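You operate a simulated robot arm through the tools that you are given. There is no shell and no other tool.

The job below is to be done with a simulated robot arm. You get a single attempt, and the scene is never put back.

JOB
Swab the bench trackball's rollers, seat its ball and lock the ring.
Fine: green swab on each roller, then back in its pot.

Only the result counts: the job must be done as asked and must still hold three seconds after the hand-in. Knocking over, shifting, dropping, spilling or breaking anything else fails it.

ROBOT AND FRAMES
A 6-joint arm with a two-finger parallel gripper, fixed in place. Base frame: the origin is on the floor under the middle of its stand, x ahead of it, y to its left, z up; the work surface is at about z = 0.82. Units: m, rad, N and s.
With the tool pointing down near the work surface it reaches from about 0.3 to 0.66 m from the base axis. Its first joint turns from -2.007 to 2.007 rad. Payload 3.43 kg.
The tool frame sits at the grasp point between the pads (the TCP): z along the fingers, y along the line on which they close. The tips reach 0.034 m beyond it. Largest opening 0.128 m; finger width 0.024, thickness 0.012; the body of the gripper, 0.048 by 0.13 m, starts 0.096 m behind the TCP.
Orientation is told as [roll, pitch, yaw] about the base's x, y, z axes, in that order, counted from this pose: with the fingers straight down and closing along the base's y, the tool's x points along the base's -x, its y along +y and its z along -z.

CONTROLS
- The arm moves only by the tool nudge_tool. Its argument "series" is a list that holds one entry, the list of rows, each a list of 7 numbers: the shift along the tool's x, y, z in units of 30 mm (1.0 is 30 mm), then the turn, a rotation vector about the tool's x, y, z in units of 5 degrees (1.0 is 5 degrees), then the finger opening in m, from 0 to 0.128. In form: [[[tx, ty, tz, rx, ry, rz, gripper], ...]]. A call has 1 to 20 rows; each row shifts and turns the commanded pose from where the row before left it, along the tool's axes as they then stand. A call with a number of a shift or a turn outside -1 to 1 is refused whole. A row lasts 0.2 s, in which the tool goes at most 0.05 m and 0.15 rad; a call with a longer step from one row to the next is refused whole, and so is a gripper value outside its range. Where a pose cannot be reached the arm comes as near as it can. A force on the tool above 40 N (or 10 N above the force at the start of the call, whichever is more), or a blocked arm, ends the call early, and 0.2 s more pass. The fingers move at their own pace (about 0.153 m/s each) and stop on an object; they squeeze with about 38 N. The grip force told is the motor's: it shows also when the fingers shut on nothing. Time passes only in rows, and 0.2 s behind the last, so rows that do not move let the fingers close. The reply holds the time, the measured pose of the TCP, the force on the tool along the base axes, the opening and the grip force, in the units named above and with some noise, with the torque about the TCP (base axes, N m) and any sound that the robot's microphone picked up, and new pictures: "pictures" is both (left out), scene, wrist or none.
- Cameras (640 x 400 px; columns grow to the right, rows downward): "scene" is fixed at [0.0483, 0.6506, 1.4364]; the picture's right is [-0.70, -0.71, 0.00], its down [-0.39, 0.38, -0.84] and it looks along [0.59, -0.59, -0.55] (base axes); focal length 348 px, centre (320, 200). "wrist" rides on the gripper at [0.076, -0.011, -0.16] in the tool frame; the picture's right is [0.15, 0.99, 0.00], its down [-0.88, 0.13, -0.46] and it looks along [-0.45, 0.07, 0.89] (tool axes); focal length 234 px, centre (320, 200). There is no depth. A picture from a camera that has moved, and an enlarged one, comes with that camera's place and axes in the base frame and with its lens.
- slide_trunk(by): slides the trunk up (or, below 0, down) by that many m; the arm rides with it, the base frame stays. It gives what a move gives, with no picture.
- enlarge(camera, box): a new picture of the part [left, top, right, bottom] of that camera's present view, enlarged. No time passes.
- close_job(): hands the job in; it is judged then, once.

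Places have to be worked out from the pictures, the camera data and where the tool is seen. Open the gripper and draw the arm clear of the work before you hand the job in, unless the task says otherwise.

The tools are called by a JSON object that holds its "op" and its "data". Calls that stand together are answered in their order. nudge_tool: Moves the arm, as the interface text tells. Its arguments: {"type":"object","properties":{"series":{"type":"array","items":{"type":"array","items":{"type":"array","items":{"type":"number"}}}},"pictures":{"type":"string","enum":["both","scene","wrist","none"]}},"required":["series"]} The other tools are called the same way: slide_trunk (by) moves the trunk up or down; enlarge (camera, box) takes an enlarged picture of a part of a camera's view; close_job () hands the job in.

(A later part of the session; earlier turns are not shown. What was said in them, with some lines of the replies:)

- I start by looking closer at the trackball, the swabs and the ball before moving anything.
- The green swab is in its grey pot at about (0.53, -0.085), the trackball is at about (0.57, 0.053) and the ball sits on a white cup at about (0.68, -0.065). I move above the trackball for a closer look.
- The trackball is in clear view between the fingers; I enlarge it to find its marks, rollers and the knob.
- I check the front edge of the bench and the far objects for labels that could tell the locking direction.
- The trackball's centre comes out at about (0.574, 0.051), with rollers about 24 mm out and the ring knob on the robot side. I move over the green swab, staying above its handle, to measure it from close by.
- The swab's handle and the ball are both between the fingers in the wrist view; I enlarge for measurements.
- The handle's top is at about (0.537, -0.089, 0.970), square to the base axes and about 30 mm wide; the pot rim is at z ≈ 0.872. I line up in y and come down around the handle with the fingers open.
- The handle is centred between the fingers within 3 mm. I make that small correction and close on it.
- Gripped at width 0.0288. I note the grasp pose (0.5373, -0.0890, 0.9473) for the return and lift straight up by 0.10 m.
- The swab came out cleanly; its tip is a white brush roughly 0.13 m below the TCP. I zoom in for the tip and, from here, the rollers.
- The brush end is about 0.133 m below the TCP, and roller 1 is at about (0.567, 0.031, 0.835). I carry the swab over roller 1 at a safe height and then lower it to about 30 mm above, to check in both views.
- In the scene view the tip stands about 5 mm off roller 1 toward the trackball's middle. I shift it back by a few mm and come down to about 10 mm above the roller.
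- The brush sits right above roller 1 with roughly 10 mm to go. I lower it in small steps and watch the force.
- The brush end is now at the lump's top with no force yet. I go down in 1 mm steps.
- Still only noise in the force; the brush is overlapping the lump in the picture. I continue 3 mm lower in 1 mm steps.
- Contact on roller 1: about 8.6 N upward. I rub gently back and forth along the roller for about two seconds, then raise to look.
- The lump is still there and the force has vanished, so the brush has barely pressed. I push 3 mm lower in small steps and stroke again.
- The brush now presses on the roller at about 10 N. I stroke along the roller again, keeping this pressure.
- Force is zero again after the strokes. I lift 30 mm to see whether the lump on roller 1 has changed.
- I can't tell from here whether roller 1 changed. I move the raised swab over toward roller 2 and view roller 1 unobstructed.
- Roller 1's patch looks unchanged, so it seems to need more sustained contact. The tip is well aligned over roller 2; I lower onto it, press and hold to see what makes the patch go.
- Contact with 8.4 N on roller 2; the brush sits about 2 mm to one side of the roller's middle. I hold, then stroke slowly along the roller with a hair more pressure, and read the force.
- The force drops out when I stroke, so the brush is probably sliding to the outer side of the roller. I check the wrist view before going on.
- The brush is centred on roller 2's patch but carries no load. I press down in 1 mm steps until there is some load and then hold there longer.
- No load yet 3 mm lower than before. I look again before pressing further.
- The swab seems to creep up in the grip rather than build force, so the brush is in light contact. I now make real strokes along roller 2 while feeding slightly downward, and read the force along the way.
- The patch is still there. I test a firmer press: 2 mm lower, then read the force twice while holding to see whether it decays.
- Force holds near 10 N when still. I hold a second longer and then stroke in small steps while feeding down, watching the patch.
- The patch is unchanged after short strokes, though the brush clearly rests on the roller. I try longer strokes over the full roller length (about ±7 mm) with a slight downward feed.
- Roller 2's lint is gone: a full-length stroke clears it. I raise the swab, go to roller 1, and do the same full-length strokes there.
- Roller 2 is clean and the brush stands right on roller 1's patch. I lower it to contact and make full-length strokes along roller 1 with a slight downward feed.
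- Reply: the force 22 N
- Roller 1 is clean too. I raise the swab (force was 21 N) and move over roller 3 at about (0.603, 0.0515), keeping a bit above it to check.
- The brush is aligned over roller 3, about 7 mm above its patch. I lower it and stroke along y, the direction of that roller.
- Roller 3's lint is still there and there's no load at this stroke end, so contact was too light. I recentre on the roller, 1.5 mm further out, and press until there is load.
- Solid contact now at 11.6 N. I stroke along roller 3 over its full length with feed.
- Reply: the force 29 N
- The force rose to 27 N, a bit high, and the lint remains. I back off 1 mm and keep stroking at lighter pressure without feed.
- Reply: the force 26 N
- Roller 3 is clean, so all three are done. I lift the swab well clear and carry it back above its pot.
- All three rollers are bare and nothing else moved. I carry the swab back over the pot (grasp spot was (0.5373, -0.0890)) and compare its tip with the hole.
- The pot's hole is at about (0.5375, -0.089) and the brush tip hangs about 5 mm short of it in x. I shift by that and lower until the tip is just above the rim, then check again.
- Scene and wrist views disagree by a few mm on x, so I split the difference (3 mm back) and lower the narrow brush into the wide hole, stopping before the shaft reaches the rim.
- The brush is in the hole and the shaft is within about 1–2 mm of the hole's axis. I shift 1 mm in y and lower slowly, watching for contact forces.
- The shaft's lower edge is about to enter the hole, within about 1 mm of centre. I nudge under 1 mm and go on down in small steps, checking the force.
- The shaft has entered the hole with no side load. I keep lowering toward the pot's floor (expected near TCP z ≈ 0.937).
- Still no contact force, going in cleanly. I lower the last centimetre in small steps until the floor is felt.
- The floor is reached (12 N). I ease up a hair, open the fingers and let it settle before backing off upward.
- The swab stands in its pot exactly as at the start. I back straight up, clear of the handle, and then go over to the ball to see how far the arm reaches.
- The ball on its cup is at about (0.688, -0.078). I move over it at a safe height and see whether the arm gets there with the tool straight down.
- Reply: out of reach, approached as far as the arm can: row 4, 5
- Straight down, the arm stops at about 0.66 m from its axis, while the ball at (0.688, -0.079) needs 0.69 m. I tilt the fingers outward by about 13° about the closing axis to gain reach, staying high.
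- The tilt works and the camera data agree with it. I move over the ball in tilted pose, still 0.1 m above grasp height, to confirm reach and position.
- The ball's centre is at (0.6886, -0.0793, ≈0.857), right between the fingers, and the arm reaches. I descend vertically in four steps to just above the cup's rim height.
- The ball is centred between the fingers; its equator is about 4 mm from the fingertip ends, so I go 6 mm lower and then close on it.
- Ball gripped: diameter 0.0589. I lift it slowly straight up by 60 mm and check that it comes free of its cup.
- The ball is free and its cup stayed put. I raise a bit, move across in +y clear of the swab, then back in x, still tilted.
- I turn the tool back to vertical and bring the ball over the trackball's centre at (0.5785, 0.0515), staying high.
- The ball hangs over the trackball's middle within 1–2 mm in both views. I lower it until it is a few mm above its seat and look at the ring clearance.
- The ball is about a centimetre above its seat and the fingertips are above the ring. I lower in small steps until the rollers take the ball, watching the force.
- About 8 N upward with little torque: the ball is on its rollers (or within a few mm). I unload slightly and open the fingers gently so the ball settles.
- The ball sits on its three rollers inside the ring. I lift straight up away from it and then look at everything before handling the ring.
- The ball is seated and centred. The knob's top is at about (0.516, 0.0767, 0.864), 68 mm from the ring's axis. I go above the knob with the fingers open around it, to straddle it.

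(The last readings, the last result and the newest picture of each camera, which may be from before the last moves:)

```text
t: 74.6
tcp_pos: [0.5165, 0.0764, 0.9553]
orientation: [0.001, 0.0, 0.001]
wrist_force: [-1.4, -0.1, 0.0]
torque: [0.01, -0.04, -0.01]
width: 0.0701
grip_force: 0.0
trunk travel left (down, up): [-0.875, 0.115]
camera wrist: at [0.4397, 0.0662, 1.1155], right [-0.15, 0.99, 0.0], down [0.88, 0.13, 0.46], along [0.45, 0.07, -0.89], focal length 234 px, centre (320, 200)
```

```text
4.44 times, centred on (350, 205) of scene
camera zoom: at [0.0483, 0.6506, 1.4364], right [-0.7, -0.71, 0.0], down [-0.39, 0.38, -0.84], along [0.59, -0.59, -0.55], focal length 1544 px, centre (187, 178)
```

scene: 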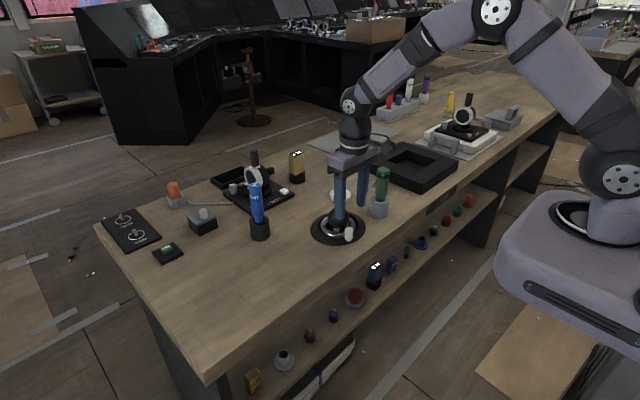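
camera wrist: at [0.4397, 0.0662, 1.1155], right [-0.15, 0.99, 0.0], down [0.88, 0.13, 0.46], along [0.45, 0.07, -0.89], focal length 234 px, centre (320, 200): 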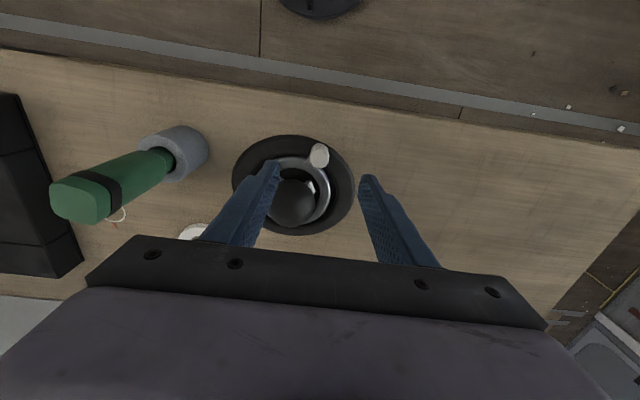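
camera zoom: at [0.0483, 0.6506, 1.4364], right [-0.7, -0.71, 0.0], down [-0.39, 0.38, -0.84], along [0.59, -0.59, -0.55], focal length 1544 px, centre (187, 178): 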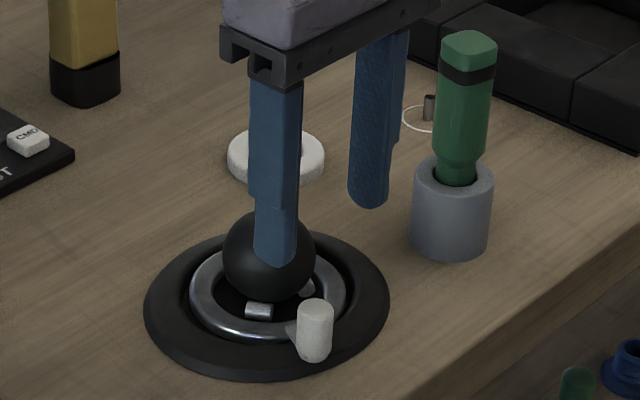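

The knob is centred between the fingers. I descend so the tips are beside the knob (tips ≈ 0.849, above the ring's level) and narrow the opening around it.

{"op": "nudge_tool", "data": {"series": [[[0, 0.03, 0.8, 0, 0, 0, 0.07], [0, 0, 0.8, 0, 0, 0, 0.07], [0, 0, 0.7, 0, 0, 0, 0.07], [0, 0, 0.1, 0, 0, 0, 0.07], [0, 0, 0, 0, 0, 0, 0.05], [0, 0, 0, 0, 0, 0, 0.04]]], "pictures": "none"}}

{"op": "enlarge", "data": {"camera": "wrist", "box": [240, 100, 400, 240]}}

{"op": "enlarge", "data": {"camera": "scene", "box": [305, 175, 385, 255]}}

```text
t: 76.0
tcp_pos: [0.516, 0.0778, 0.882]
orientation: [0.002, 0.0, -0.001]
wrist_force: [-0.7, 0.1, 0.0]
torque: [-0.02, -0.03, -0.03]
width: 0.04
grip_force: 0.2
trunk travel left (down, up): [-0.875, 0.115]
```

```text
2.86 times, centred on (320, 170) of wrist
camera zoom: at [0.4408, 0.0675, 1.0435], right [-0.15, 0.99, 0.0], down [0.88, 0.13, 0.46], along [0.45, 0.07, -0.89], focal length 669 px, centre (320, 286)
```

zoom: 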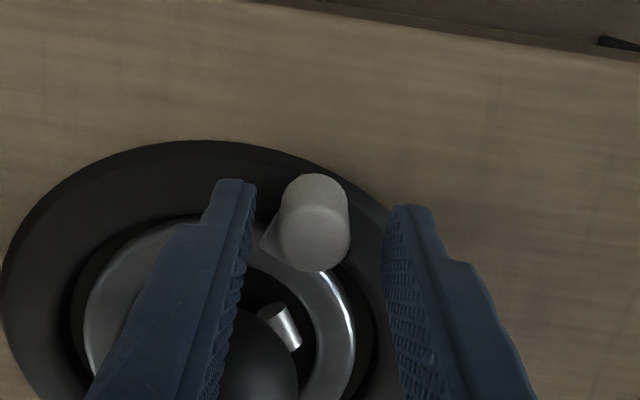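

```text
5.00 times, centred on (345, 215) of scene
camera zoom: at [0.0483, 0.6506, 1.4364], right [-0.7, -0.71, 0.0], down [-0.39, 0.38, -0.84], along [0.59, -0.59, -0.55], focal length 1737 px, centre (195, 125)
```

zoom: 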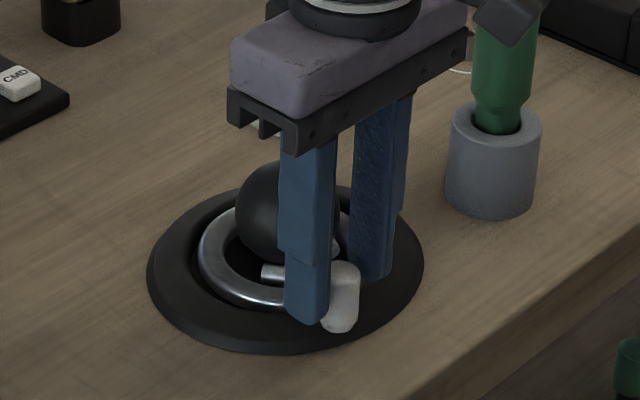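

The knob stands between the fingers with a few mm of play on each side. I start turning clockwise (seen from above) along the ring's arc, 10° first, and read the force.

{"op": "nudge_tool", "data": {"series": [[[-0.0786, 0.178, 0, 0, 0, 1.0, 0.04], [-0.0786, 0.178, 0, 0, 0, 1.0, 0.04], [0, 0, 0, 0, 0, 0, 0.04]]], "pictures": "none"}}

{"op": "enlarge", "data": {"camera": "wrist", "box": [240, 100, 400, 240]}}

{"op": "enlarge", "data": {"camera": "scene", "box": [305, 175, 385, 255]}}

```text
t: 76.8
tcp_pos: [0.522, 0.0875, 0.8832]
orientation: [0.0, 0.001, -0.176]
wrist_force: [-0.6, -7.3, 2.1]
torque: [-0.24, 0.06, 0.05]
width: 0.0442
grip_force: 3.3
trunk travel left (down, up): [-0.875, 0.115]
```

```text
2.86 times, centred on (320, 170) of wrist
camera zoom: at [0.445, 0.09, 1.0434], right [0.03, 1.0, 0.0], down [0.89, -0.03, 0.45], along [0.45, -0.01, -0.89], focal length 669 px, centre (320, 286)
```

zoom: 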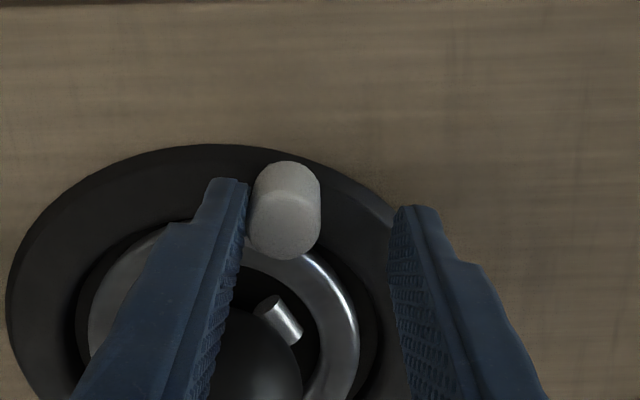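

```text
5.00 times, centred on (345, 215) of scene
camera zoom: at [0.0483, 0.6506, 1.4364], right [-0.7, -0.71, 0.0], down [-0.39, 0.38, -0.84], along [0.59, -0.59, -0.55], focal length 1737 px, centre (195, 125)
```

zoom: 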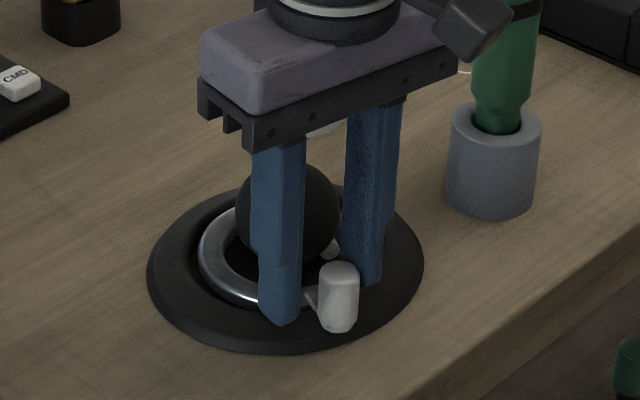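

The knob barely moved and resists with about 7 N that way, so that looks like its stop. I go back and try the counterclockwise direction the same way.

{"op": "nudge_tool", "data": {"series": [[[0.0627, -0.1843, 0, 0, 0, -1.0, 0.04], [0.0627, -0.1843, 0, 0, 0, -1.0, 0.04], [0.0627, -0.1843, 0, 0, 0, -1.0, 0.04], [0.0627, -0.1843, 0, 0, 0, -1.0, 0.04], [0, 0, 0, 0, 0, 0, 0.04]]], "pictures": "none"}}

{"op": "enlarge", "data": {"camera": "wrist", "box": [240, 100, 400, 240]}}

{"op": "enlarge", "data": {"camera": "scene", "box": [305, 175, 385, 255]}}

```text
t: 78.0
tcp_pos: [0.5138, 0.0673, 0.8821]
orientation: [-0.001, 0.002, 0.174]
wrist_force: [0.0, -0.2, -0.6]
torque: [0.04, 0.02, 0.01]
width: 0.0397
grip_force: 0.1
trunk travel left (down, up): [-0.875, 0.115]
```

```text
2.86 times, centred on (320, 170) of wrist
camera zoom: at [0.4405, 0.0432, 1.0431], right [-0.32, 0.95, 0.0], down [0.84, 0.28, 0.46], along [0.43, 0.14, -0.89], focal length 669 px, centre (320, 286)
```

zoom: 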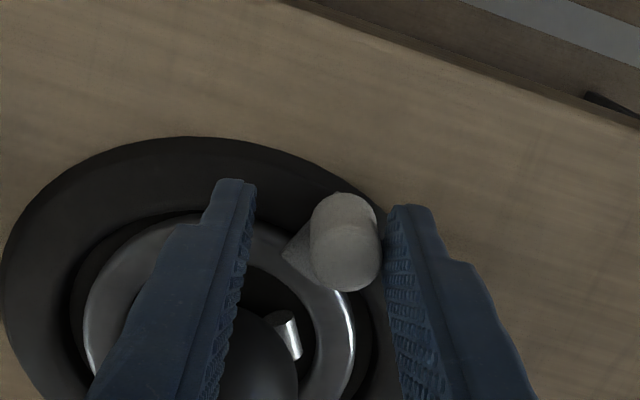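

```text
5.00 times, centred on (345, 215) of scene
camera zoom: at [0.0483, 0.6506, 1.4364], right [-0.7, -0.71, 0.0], down [-0.39, 0.38, -0.84], along [0.59, -0.59, -0.55], focal length 1737 px, centre (195, 125)
```

zoom: 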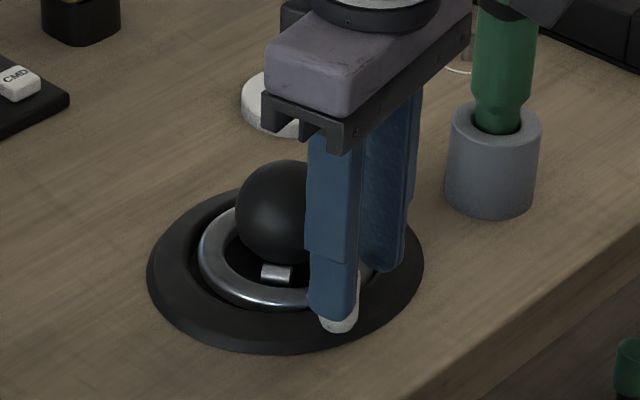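

No load yet, the other finger has just reached the knob. I continue 10° counterclockwise.

{"op": "nudge_tool", "data": {"series": [[[0.0627, -0.1843, 0, 0, 0, -1.0, 0.04], [0.0627, -0.1843, 0, 0, 0, -1.0, 0.04], [0, 0, 0, 0, 0, 0, 0.04]]], "pictures": "none"}}

{"op": "enlarge", "data": {"camera": "wrist", "box": [240, 100, 400, 240]}}

{"op": "enlarge", "data": {"camera": "scene", "box": [305, 175, 385, 255]}}

```text
t: 78.8
tcp_pos: [0.513, 0.0555, 0.8836]
orientation: [0.0, -0.001, 0.348]
wrist_force: [-0.1, 1.0, -0.2]
torque: [0.04, 0.01, -0.01]
width: 0.04
grip_force: 0.2
trunk travel left (down, up): [-0.875, 0.115]
```

```text
2.86 times, centred on (320, 170) of wrist
camera zoom: at [0.4448, 0.0189, 1.0434], right [-0.48, 0.88, 0.0], down [0.78, 0.42, 0.46], along [0.4, 0.22, -0.89], focal length 669 px, centre (320, 286)
```

zoom: 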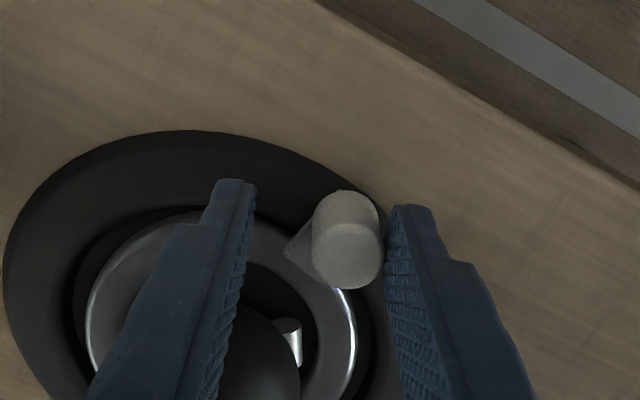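

```text
5.00 times, centred on (345, 215) of scene
camera zoom: at [0.0483, 0.6506, 1.4364], right [-0.7, -0.71, 0.0], down [-0.39, 0.38, -0.84], along [0.59, -0.59, -0.55], focal length 1737 px, centre (195, 125)
```

zoom: 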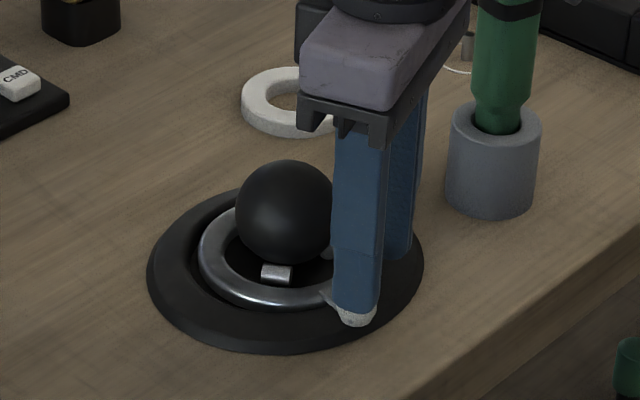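

It turns counterclockwise with hardly any force and the knob has moved, so that is the way to the lock. I keep turning along the arc, 20° more.

{"op": "nudge_tool", "data": {"series": [[[0.0627, -0.1843, 0, 0, 0, -1.0, 0.04], [0.0627, -0.1843, 0, 0, 0, -1.0, 0.04], [0.0627, -0.1843, 0, 0, 0, -1.0, 0.04], [0.0627, -0.1843, 0, 0, 0, -1.0, 0.04], [0, 0, 0, 0, 0, 0, 0.04]]], "pictures": "none"}}

{"op": "enlarge", "data": {"camera": "wrist", "box": [240, 100, 400, 240]}}

{"op": "enlarge", "data": {"camera": "scene", "box": [305, 165, 405, 255]}}

```text
t: 80.0
tcp_pos: [0.5162, 0.0318, 0.8831]
orientation: [0.0, -0.001, 0.697]
wrist_force: [-0.9, 0.8, 0.6]
torque: [0.02, 0.04, -0.01]
width: 0.0406
grip_force: 0.5
trunk travel left (down, up): [-0.875, 0.115]
```

```text
2.86 times, centred on (320, 170) of wrist
camera zoom: at [0.4648, -0.025, 1.0432], right [-0.75, 0.66, 0.0], down [0.59, 0.67, 0.46], along [0.3, 0.34, -0.89], focal length 669 px, centre (320, 286)
```

zoom: 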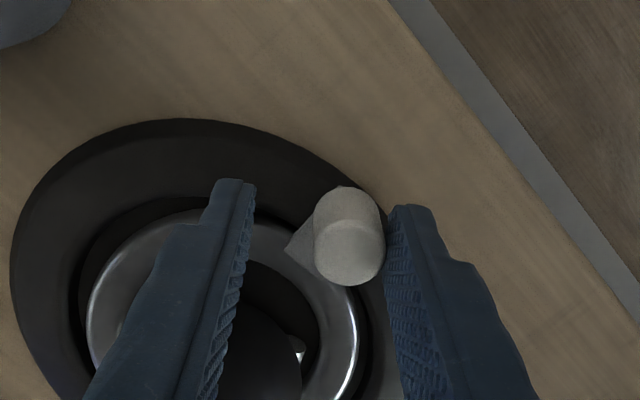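

```text
4.44 times, centred on (355, 210) of scene
camera zoom: at [0.0483, 0.6506, 1.4364], right [-0.7, -0.71, 0.0], down [-0.39, 0.38, -0.84], along [0.59, -0.59, -0.55], focal length 1544 px, centre (164, 156)
```

zoom: 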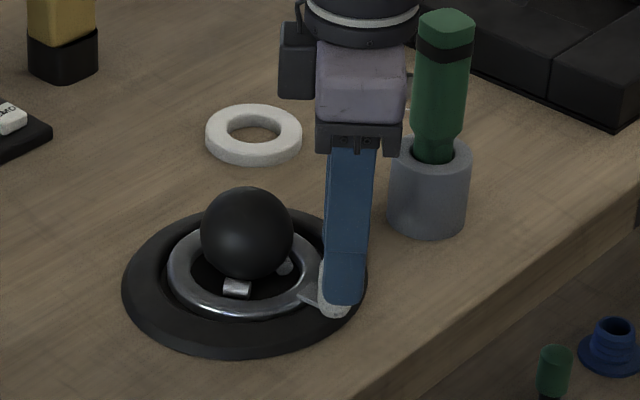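

The ring follows smoothly with no load. I continue 20° more.

{"op": "nudge_tool", "data": {"series": [[[0.0627, -0.1843, 0, 0, 0, -1.0, 0.04], [0.0627, -0.1843, 0, 0, 0, -1.0, 0.04], [0.0627, -0.1843, 0, 0, 0, -1.0, 0.04], [0.0627, -0.1843, 0, 0, 0, -1.0, 0.04], [0, 0, 0, 0, 0, 0, 0.04]]], "pictures": "none"}}

{"op": "enlarge", "data": {"camera": "wrist", "box": [240, 100, 400, 240]}}

{"op": "enlarge", "data": {"camera": "scene", "box": [305, 165, 405, 255]}}

```text
t: 81.2
tcp_pos: [0.5256, 0.0127, 0.8823]
orientation: [0.004, 0.002, 1.048]
wrist_force: [-7.3, 8.1, -1.5]
torque: [0.2, 0.19, 0.02]
width: 0.0465
grip_force: 5.6
trunk travel left (down, up): [-0.875, 0.115]
```

```text
2.86 times, centred on (320, 170) of wrist
camera zoom: at [0.497, -0.0582, 1.0435], right [-0.93, 0.37, 0.0], down [0.33, 0.83, 0.45], along [0.16, 0.42, -0.89], focal length 669 px, centre (320, 286)
```

zoom: 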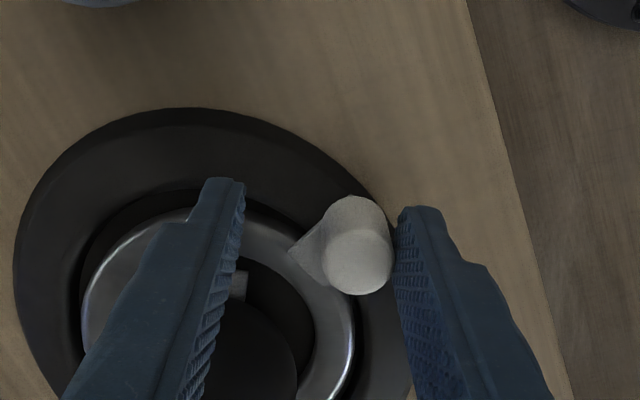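

```text
4.44 times, centred on (355, 210) of scene
camera zoom: at [0.0483, 0.6506, 1.4364], right [-0.7, -0.71, 0.0], down [-0.39, 0.38, -0.84], along [0.59, -0.59, -0.55], focal length 1544 px, centre (164, 156)
```

zoom: 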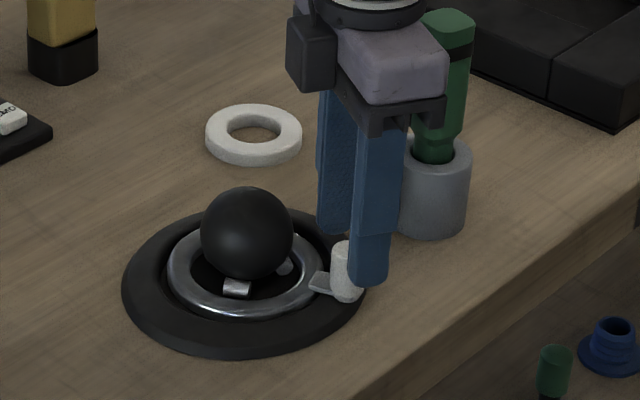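

Resistance of about 11 N now after roughly 48° of ring travel; it may be the stop or a detent. I push 5° further and compare the knob's place and listen for a click.

{"op": "nudge_tool", "data": {"series": [[[0.0627, -0.1843, 0, 0, 0, -1.0, 0.04], [0, 0, 0, 0, 0, 0, 0.04], [0, 0, 0, 0, 0, 0, 0.04]]], "pictures": "none"}}

{"op": "enlarge", "data": {"camera": "wrist", "box": [240, 100, 400, 240]}}

{"op": "enlarge", "data": {"camera": "scene", "box": [305, 165, 405, 255]}}

```text
t: 82.0
tcp_pos: [0.5273, 0.0097, 0.8835]
orientation: [0.003, 0.004, 1.135]
wrist_force: [-15.9, 17.8, -2.1]
torque: [0.35, 0.32, -0.1]
width: 0.052
grip_force: 10.3
trunk travel left (down, up): [-0.875, 0.115]
```

```text
2.86 times, centred on (320, 170) of wrist
camera zoom: at [0.506, -0.0636, 1.0437], right [-0.96, 0.29, 0.0], down [0.26, 0.85, 0.45], along [0.13, 0.44, -0.89], focal length 669 px, centre (320, 286)
```

zoom: 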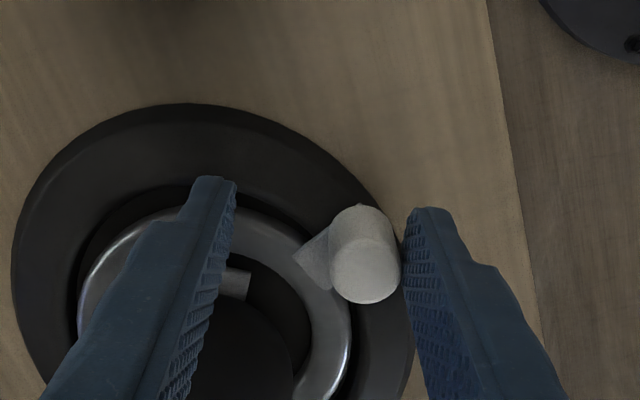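

```text
4.44 times, centred on (355, 210) of scene
camera zoom: at [0.0483, 0.6506, 1.4364], right [-0.7, -0.71, 0.0], down [-0.39, 0.38, -0.84], along [0.59, -0.59, -0.55], focal length 1544 px, centre (164, 156)
```

zoom: 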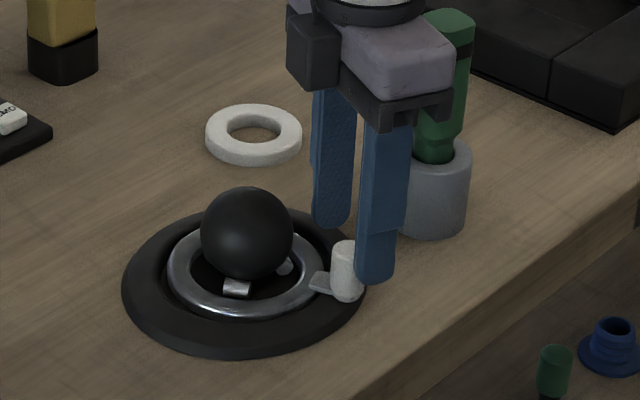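

The knob hasn't moved further while the force rose to 24 N: that is a hard stop after about 49° of travel, with the other end blocked too, so the ring is fully turned. I back off so the fingers are centred around the knob and check that it stays.

{"op": "nudge_tool", "data": {"series": [[[-0.0786, 0.178, 0, 0, 0, 1.0, 0.045], [-0.0786, 0.178, 0, 0, 0, 1.0, 0.045], [0, 0, 0, 0, 0, 0, 0.05], [0, 0, 0, 0, 0, 0, 0.05]]], "pictures": "none"}}

{"op": "enlarge", "data": {"camera": "wrist", "box": [240, 100, 400, 240]}}

{"op": "enlarge", "data": {"camera": "scene", "box": [305, 165, 405, 255]}}

```text
t: 83.0
tcp_pos: [0.5258, 0.0184, 0.8836]
orientation: [-0.003, 0.0, 0.959]
wrist_force: [0.0, -0.3, 0.1]
torque: [-0.02, -0.01, 0.02]
width: 0.0501
grip_force: 0.0
trunk travel left (down, up): [-0.875, 0.115]
```

```text
2.86 times, centred on (320, 170) of wrist
camera zoom: at [0.4891, -0.0512, 1.0439], right [-0.89, 0.45, 0.0], down [0.4, 0.8, 0.46], along [0.21, 0.41, -0.89], focal length 669 px, centre (320, 286)
```

zoom: 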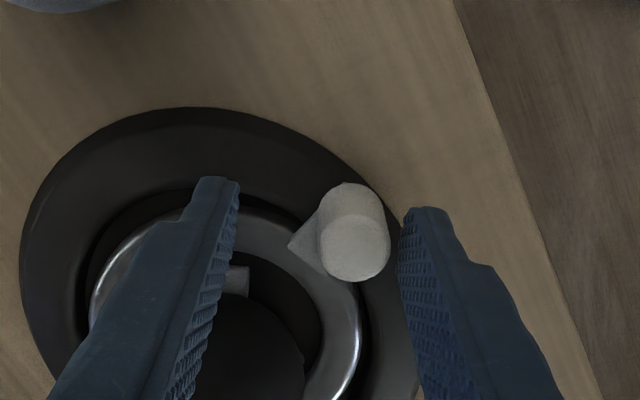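

```text
4.44 times, centred on (355, 210) of scene
camera zoom: at [0.0483, 0.6506, 1.4364], right [-0.7, -0.71, 0.0], down [-0.39, 0.38, -0.84], along [0.59, -0.59, -0.55], focal length 1544 px, centre (164, 156)
```

zoom: 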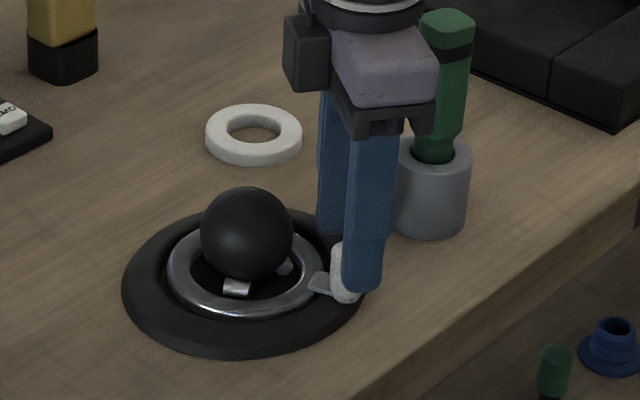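

The knob stays at its stop with the fingers off it. I raise the gripper straight up, well clear.

{"op": "nudge_tool", "data": {"series": [[[0, 0, -0.5, 0, 0, 0, 0.06], [0, 0, -0.8, 0, 0, 0, 0.06], [0, 0, -0.8, 0, 0, 0, 0.06], [0, 0, -0.8, 0, 0, 0, 0.06], [0, 0, -0.8, 0, 0, 0, 0.06], [0, 0, -0.8, 0, 0, 0, 0.06], [0, 0, 0, 0, 0, 0, 0.06]]], "pictures": "both"}}

{"op": "enlarge", "data": {"camera": "scene", "box": [305, 165, 405, 255]}}

{"op": "enlarge", "data": {"camera": "wrist", "box": [220, 80, 420, 240]}}

```text
t: 84.6
tcp_pos: [0.5238, 0.0173, 1.0213]
orientation: [0.0, 0.001, 0.96]
wrist_force: [0.0, 0.6, -0.8]
torque: [-0.02, 0.06, 0.01]
width: 0.0599
grip_force: 0.1
trunk travel left (down, up): [-0.875, 0.115]
camera wrist: at [0.489, -0.0516, 1.1791], right [-0.89, 0.45, 0.0], down [0.4, 0.8, 0.46], along [0.2, 0.41, -0.89], focal length 234 px, centre (320, 200)
```

scene: 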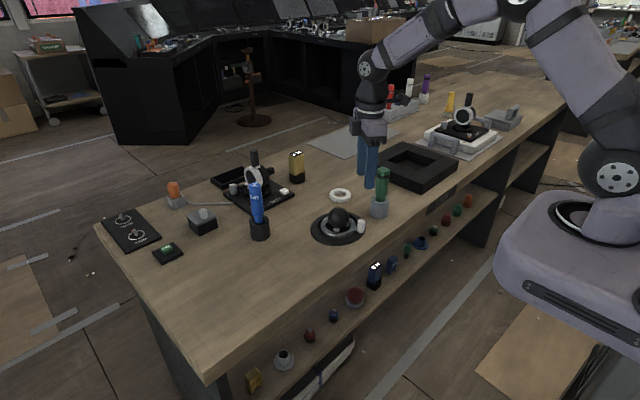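
wrist: 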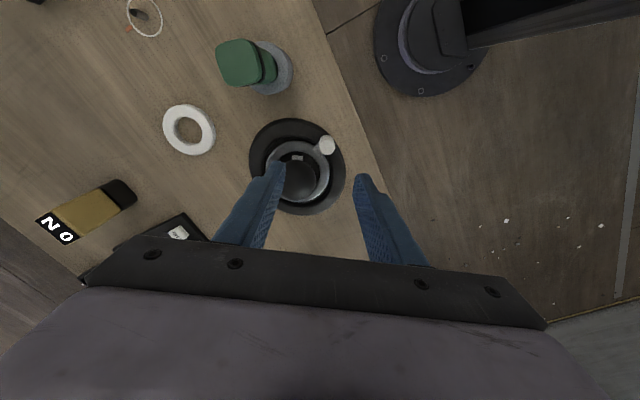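

```text
4.44 times, centred on (355, 210) of scene
camera zoom: at [0.0483, 0.6506, 1.4364], right [-0.7, -0.71, 0.0], down [-0.39, 0.38, -0.84], along [0.59, -0.59, -0.55], focal length 1544 px, centre (164, 156)
```

zoom: 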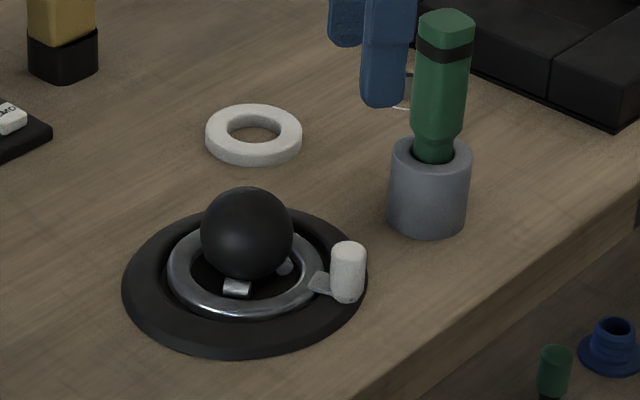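

```text
2.50 times, centred on (320, 160) of wrist
camera zoom: at [0.489, -0.0516, 1.1791], right [-0.89, 0.45, 0.0], down [0.4, 0.8, 0.46], along [0.2, 0.41, -0.89], focal length 585 px, centre (320, 300)
```

zoom: 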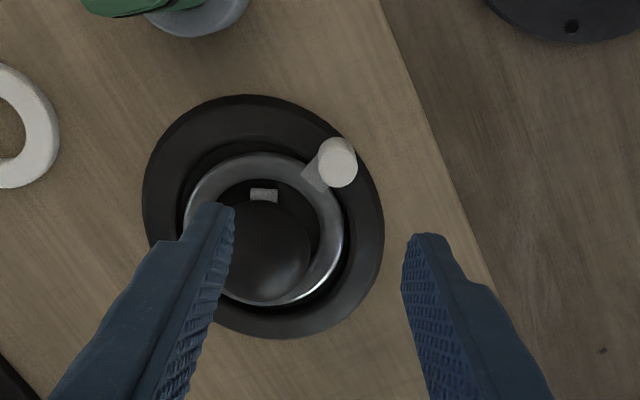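

The ring is turned, the ball seated, and the swab stands in its pot. I draw the arm up and turn it back to its neutral yaw, clear of the bench, then do a final check.

{"op": "nudge_tool", "data": {"series": [[[0, 0, -0.6, 0, 0, 1.0, 0.1], [0, 0, -0.6, 0, 0, 1.0, 0.1], [0, 0, -0.6, 0, 0, 1.0, 0.1], [0, 0, -0.6, 0, 0, 1.0, 0.1], [0, 0, -0.6, 0, 0, 1.0, 0.1], [0, 0, -0.6, 0, 0, 1.0, 0.1], [0, 0, -0.6, 0, 0, 1.0, 0.1], [0, 0, -0.6, 0, 0, 1.0, 0.1], [0, 0, 0, 0, 0, 1.0, 0.12], [0, 0, 0, 0, 0, 1.0, 0.12], [0, 0, 0, 0, 0, 1.0, 0.12], [0.8, 0.5, 0, 0, 0, 0, 0.12], [0.8, 0.5, 0, 0, 0, 0, 0.12], [0, 0, 0, 0, 0, 0, 0.12]]], "pictures": "both"}}

{"op": "enlarge", "data": {"camera": "scene", "box": [290, 150, 410, 250]}}

{"op": "enlarge", "data": {"camera": "wrist", "box": [230, 110, 400, 240]}}

```text
t: 87.6
tcp_pos: [0.474, 0.0461, 1.162]
orientation: [0.001, 0.001, 0.0]
wrist_force: [0.9, 0.7, 0.3]
torque: [0.03, 0.03, -0.04]
width: 0.1201
grip_force: 0.0
trunk travel left (down, up): [-0.875, 0.115]
camera wrist: at [0.3987, 0.0363, 1.322], right [-0.15, 0.99, 0.0], down [0.88, 0.13, 0.45], along [0.45, 0.07, -0.89], focal length 234 px, centre (320, 200)
```

scene: 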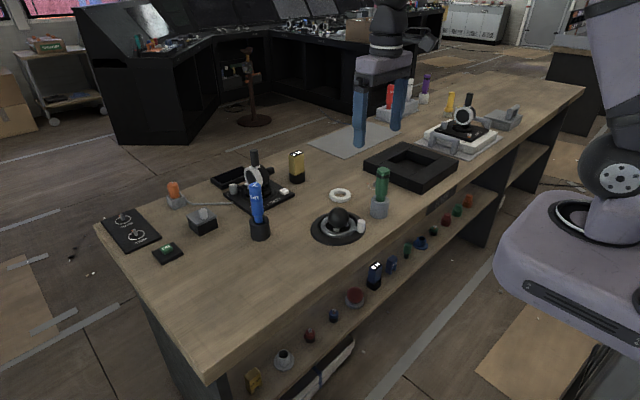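
wrist: 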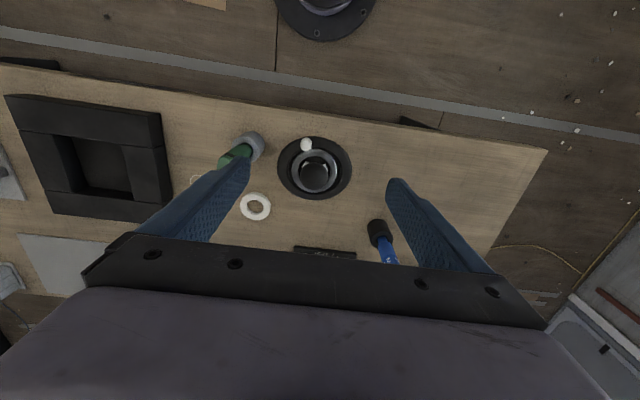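

```text
4.00 times, centred on (350, 200) of scene
camera zoom: at [0.0483, 0.6506, 1.4364], right [-0.7, -0.71, 0.0], down [-0.39, 0.38, -0.84], along [0.59, -0.59, -0.55], focal length 1390 px, centre (200, 200)
```

zoom: 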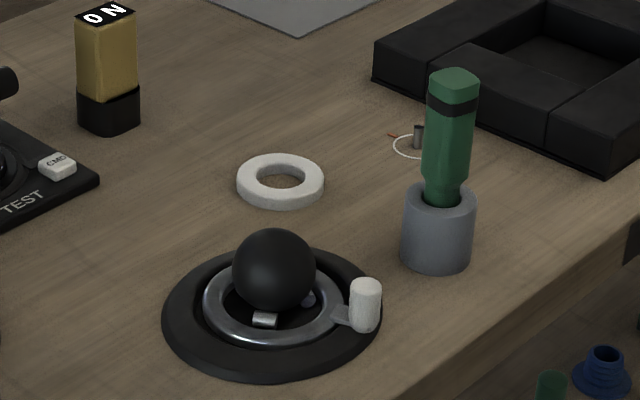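

```text
3.08 times, centred on (315, 175) of wrist
camera zoom: at [0.3987, 0.0363, 1.322], right [-0.15, 0.99, 0.0], down [0.88, 0.13, 0.45], along [0.45, 0.07, -0.89], focal length 720 px, centre (335, 277)
```

zoom: 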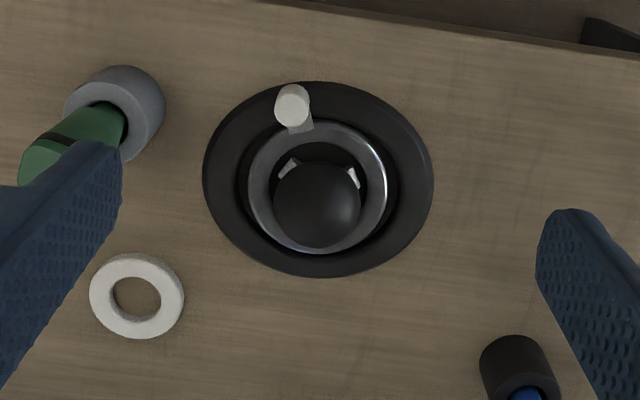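

All three rollers are bare and the ball rests on them inside the ring. The knob is still at its end stop, about 45° from where it began. The swab, its pot and the empty cup stand where they were. The gripper is open and well clear of the bench, so I hand the job in.

{"op": "close_job", "data": {}}

```text
The job is handed in.
```

The job is handed in: rollers swabbed, ball seated, ring turned to its stop, and nothing else on the bench appears to have moved. I don't have the judging result.

- **Rollers:** I swabbed all three with the green swab, and the white lint was gone from each one afterwards.
- **Swab:** It is back in its pot, standing as it did at the start.
- **Ball:** It rests centred on the three rollers inside the ring. Its empty cup stayed where it was.
- **Ring:** I turned it counterclockwise about 45° to a hard stop, and the knob stayed there after I let go. There was no mark or click to confirm the lock. I took this as the locking direction because clockwise was blocked and counterclockwise turned freely until the stop.

The gripper was open and the arm well clear of the bench when I handed in.
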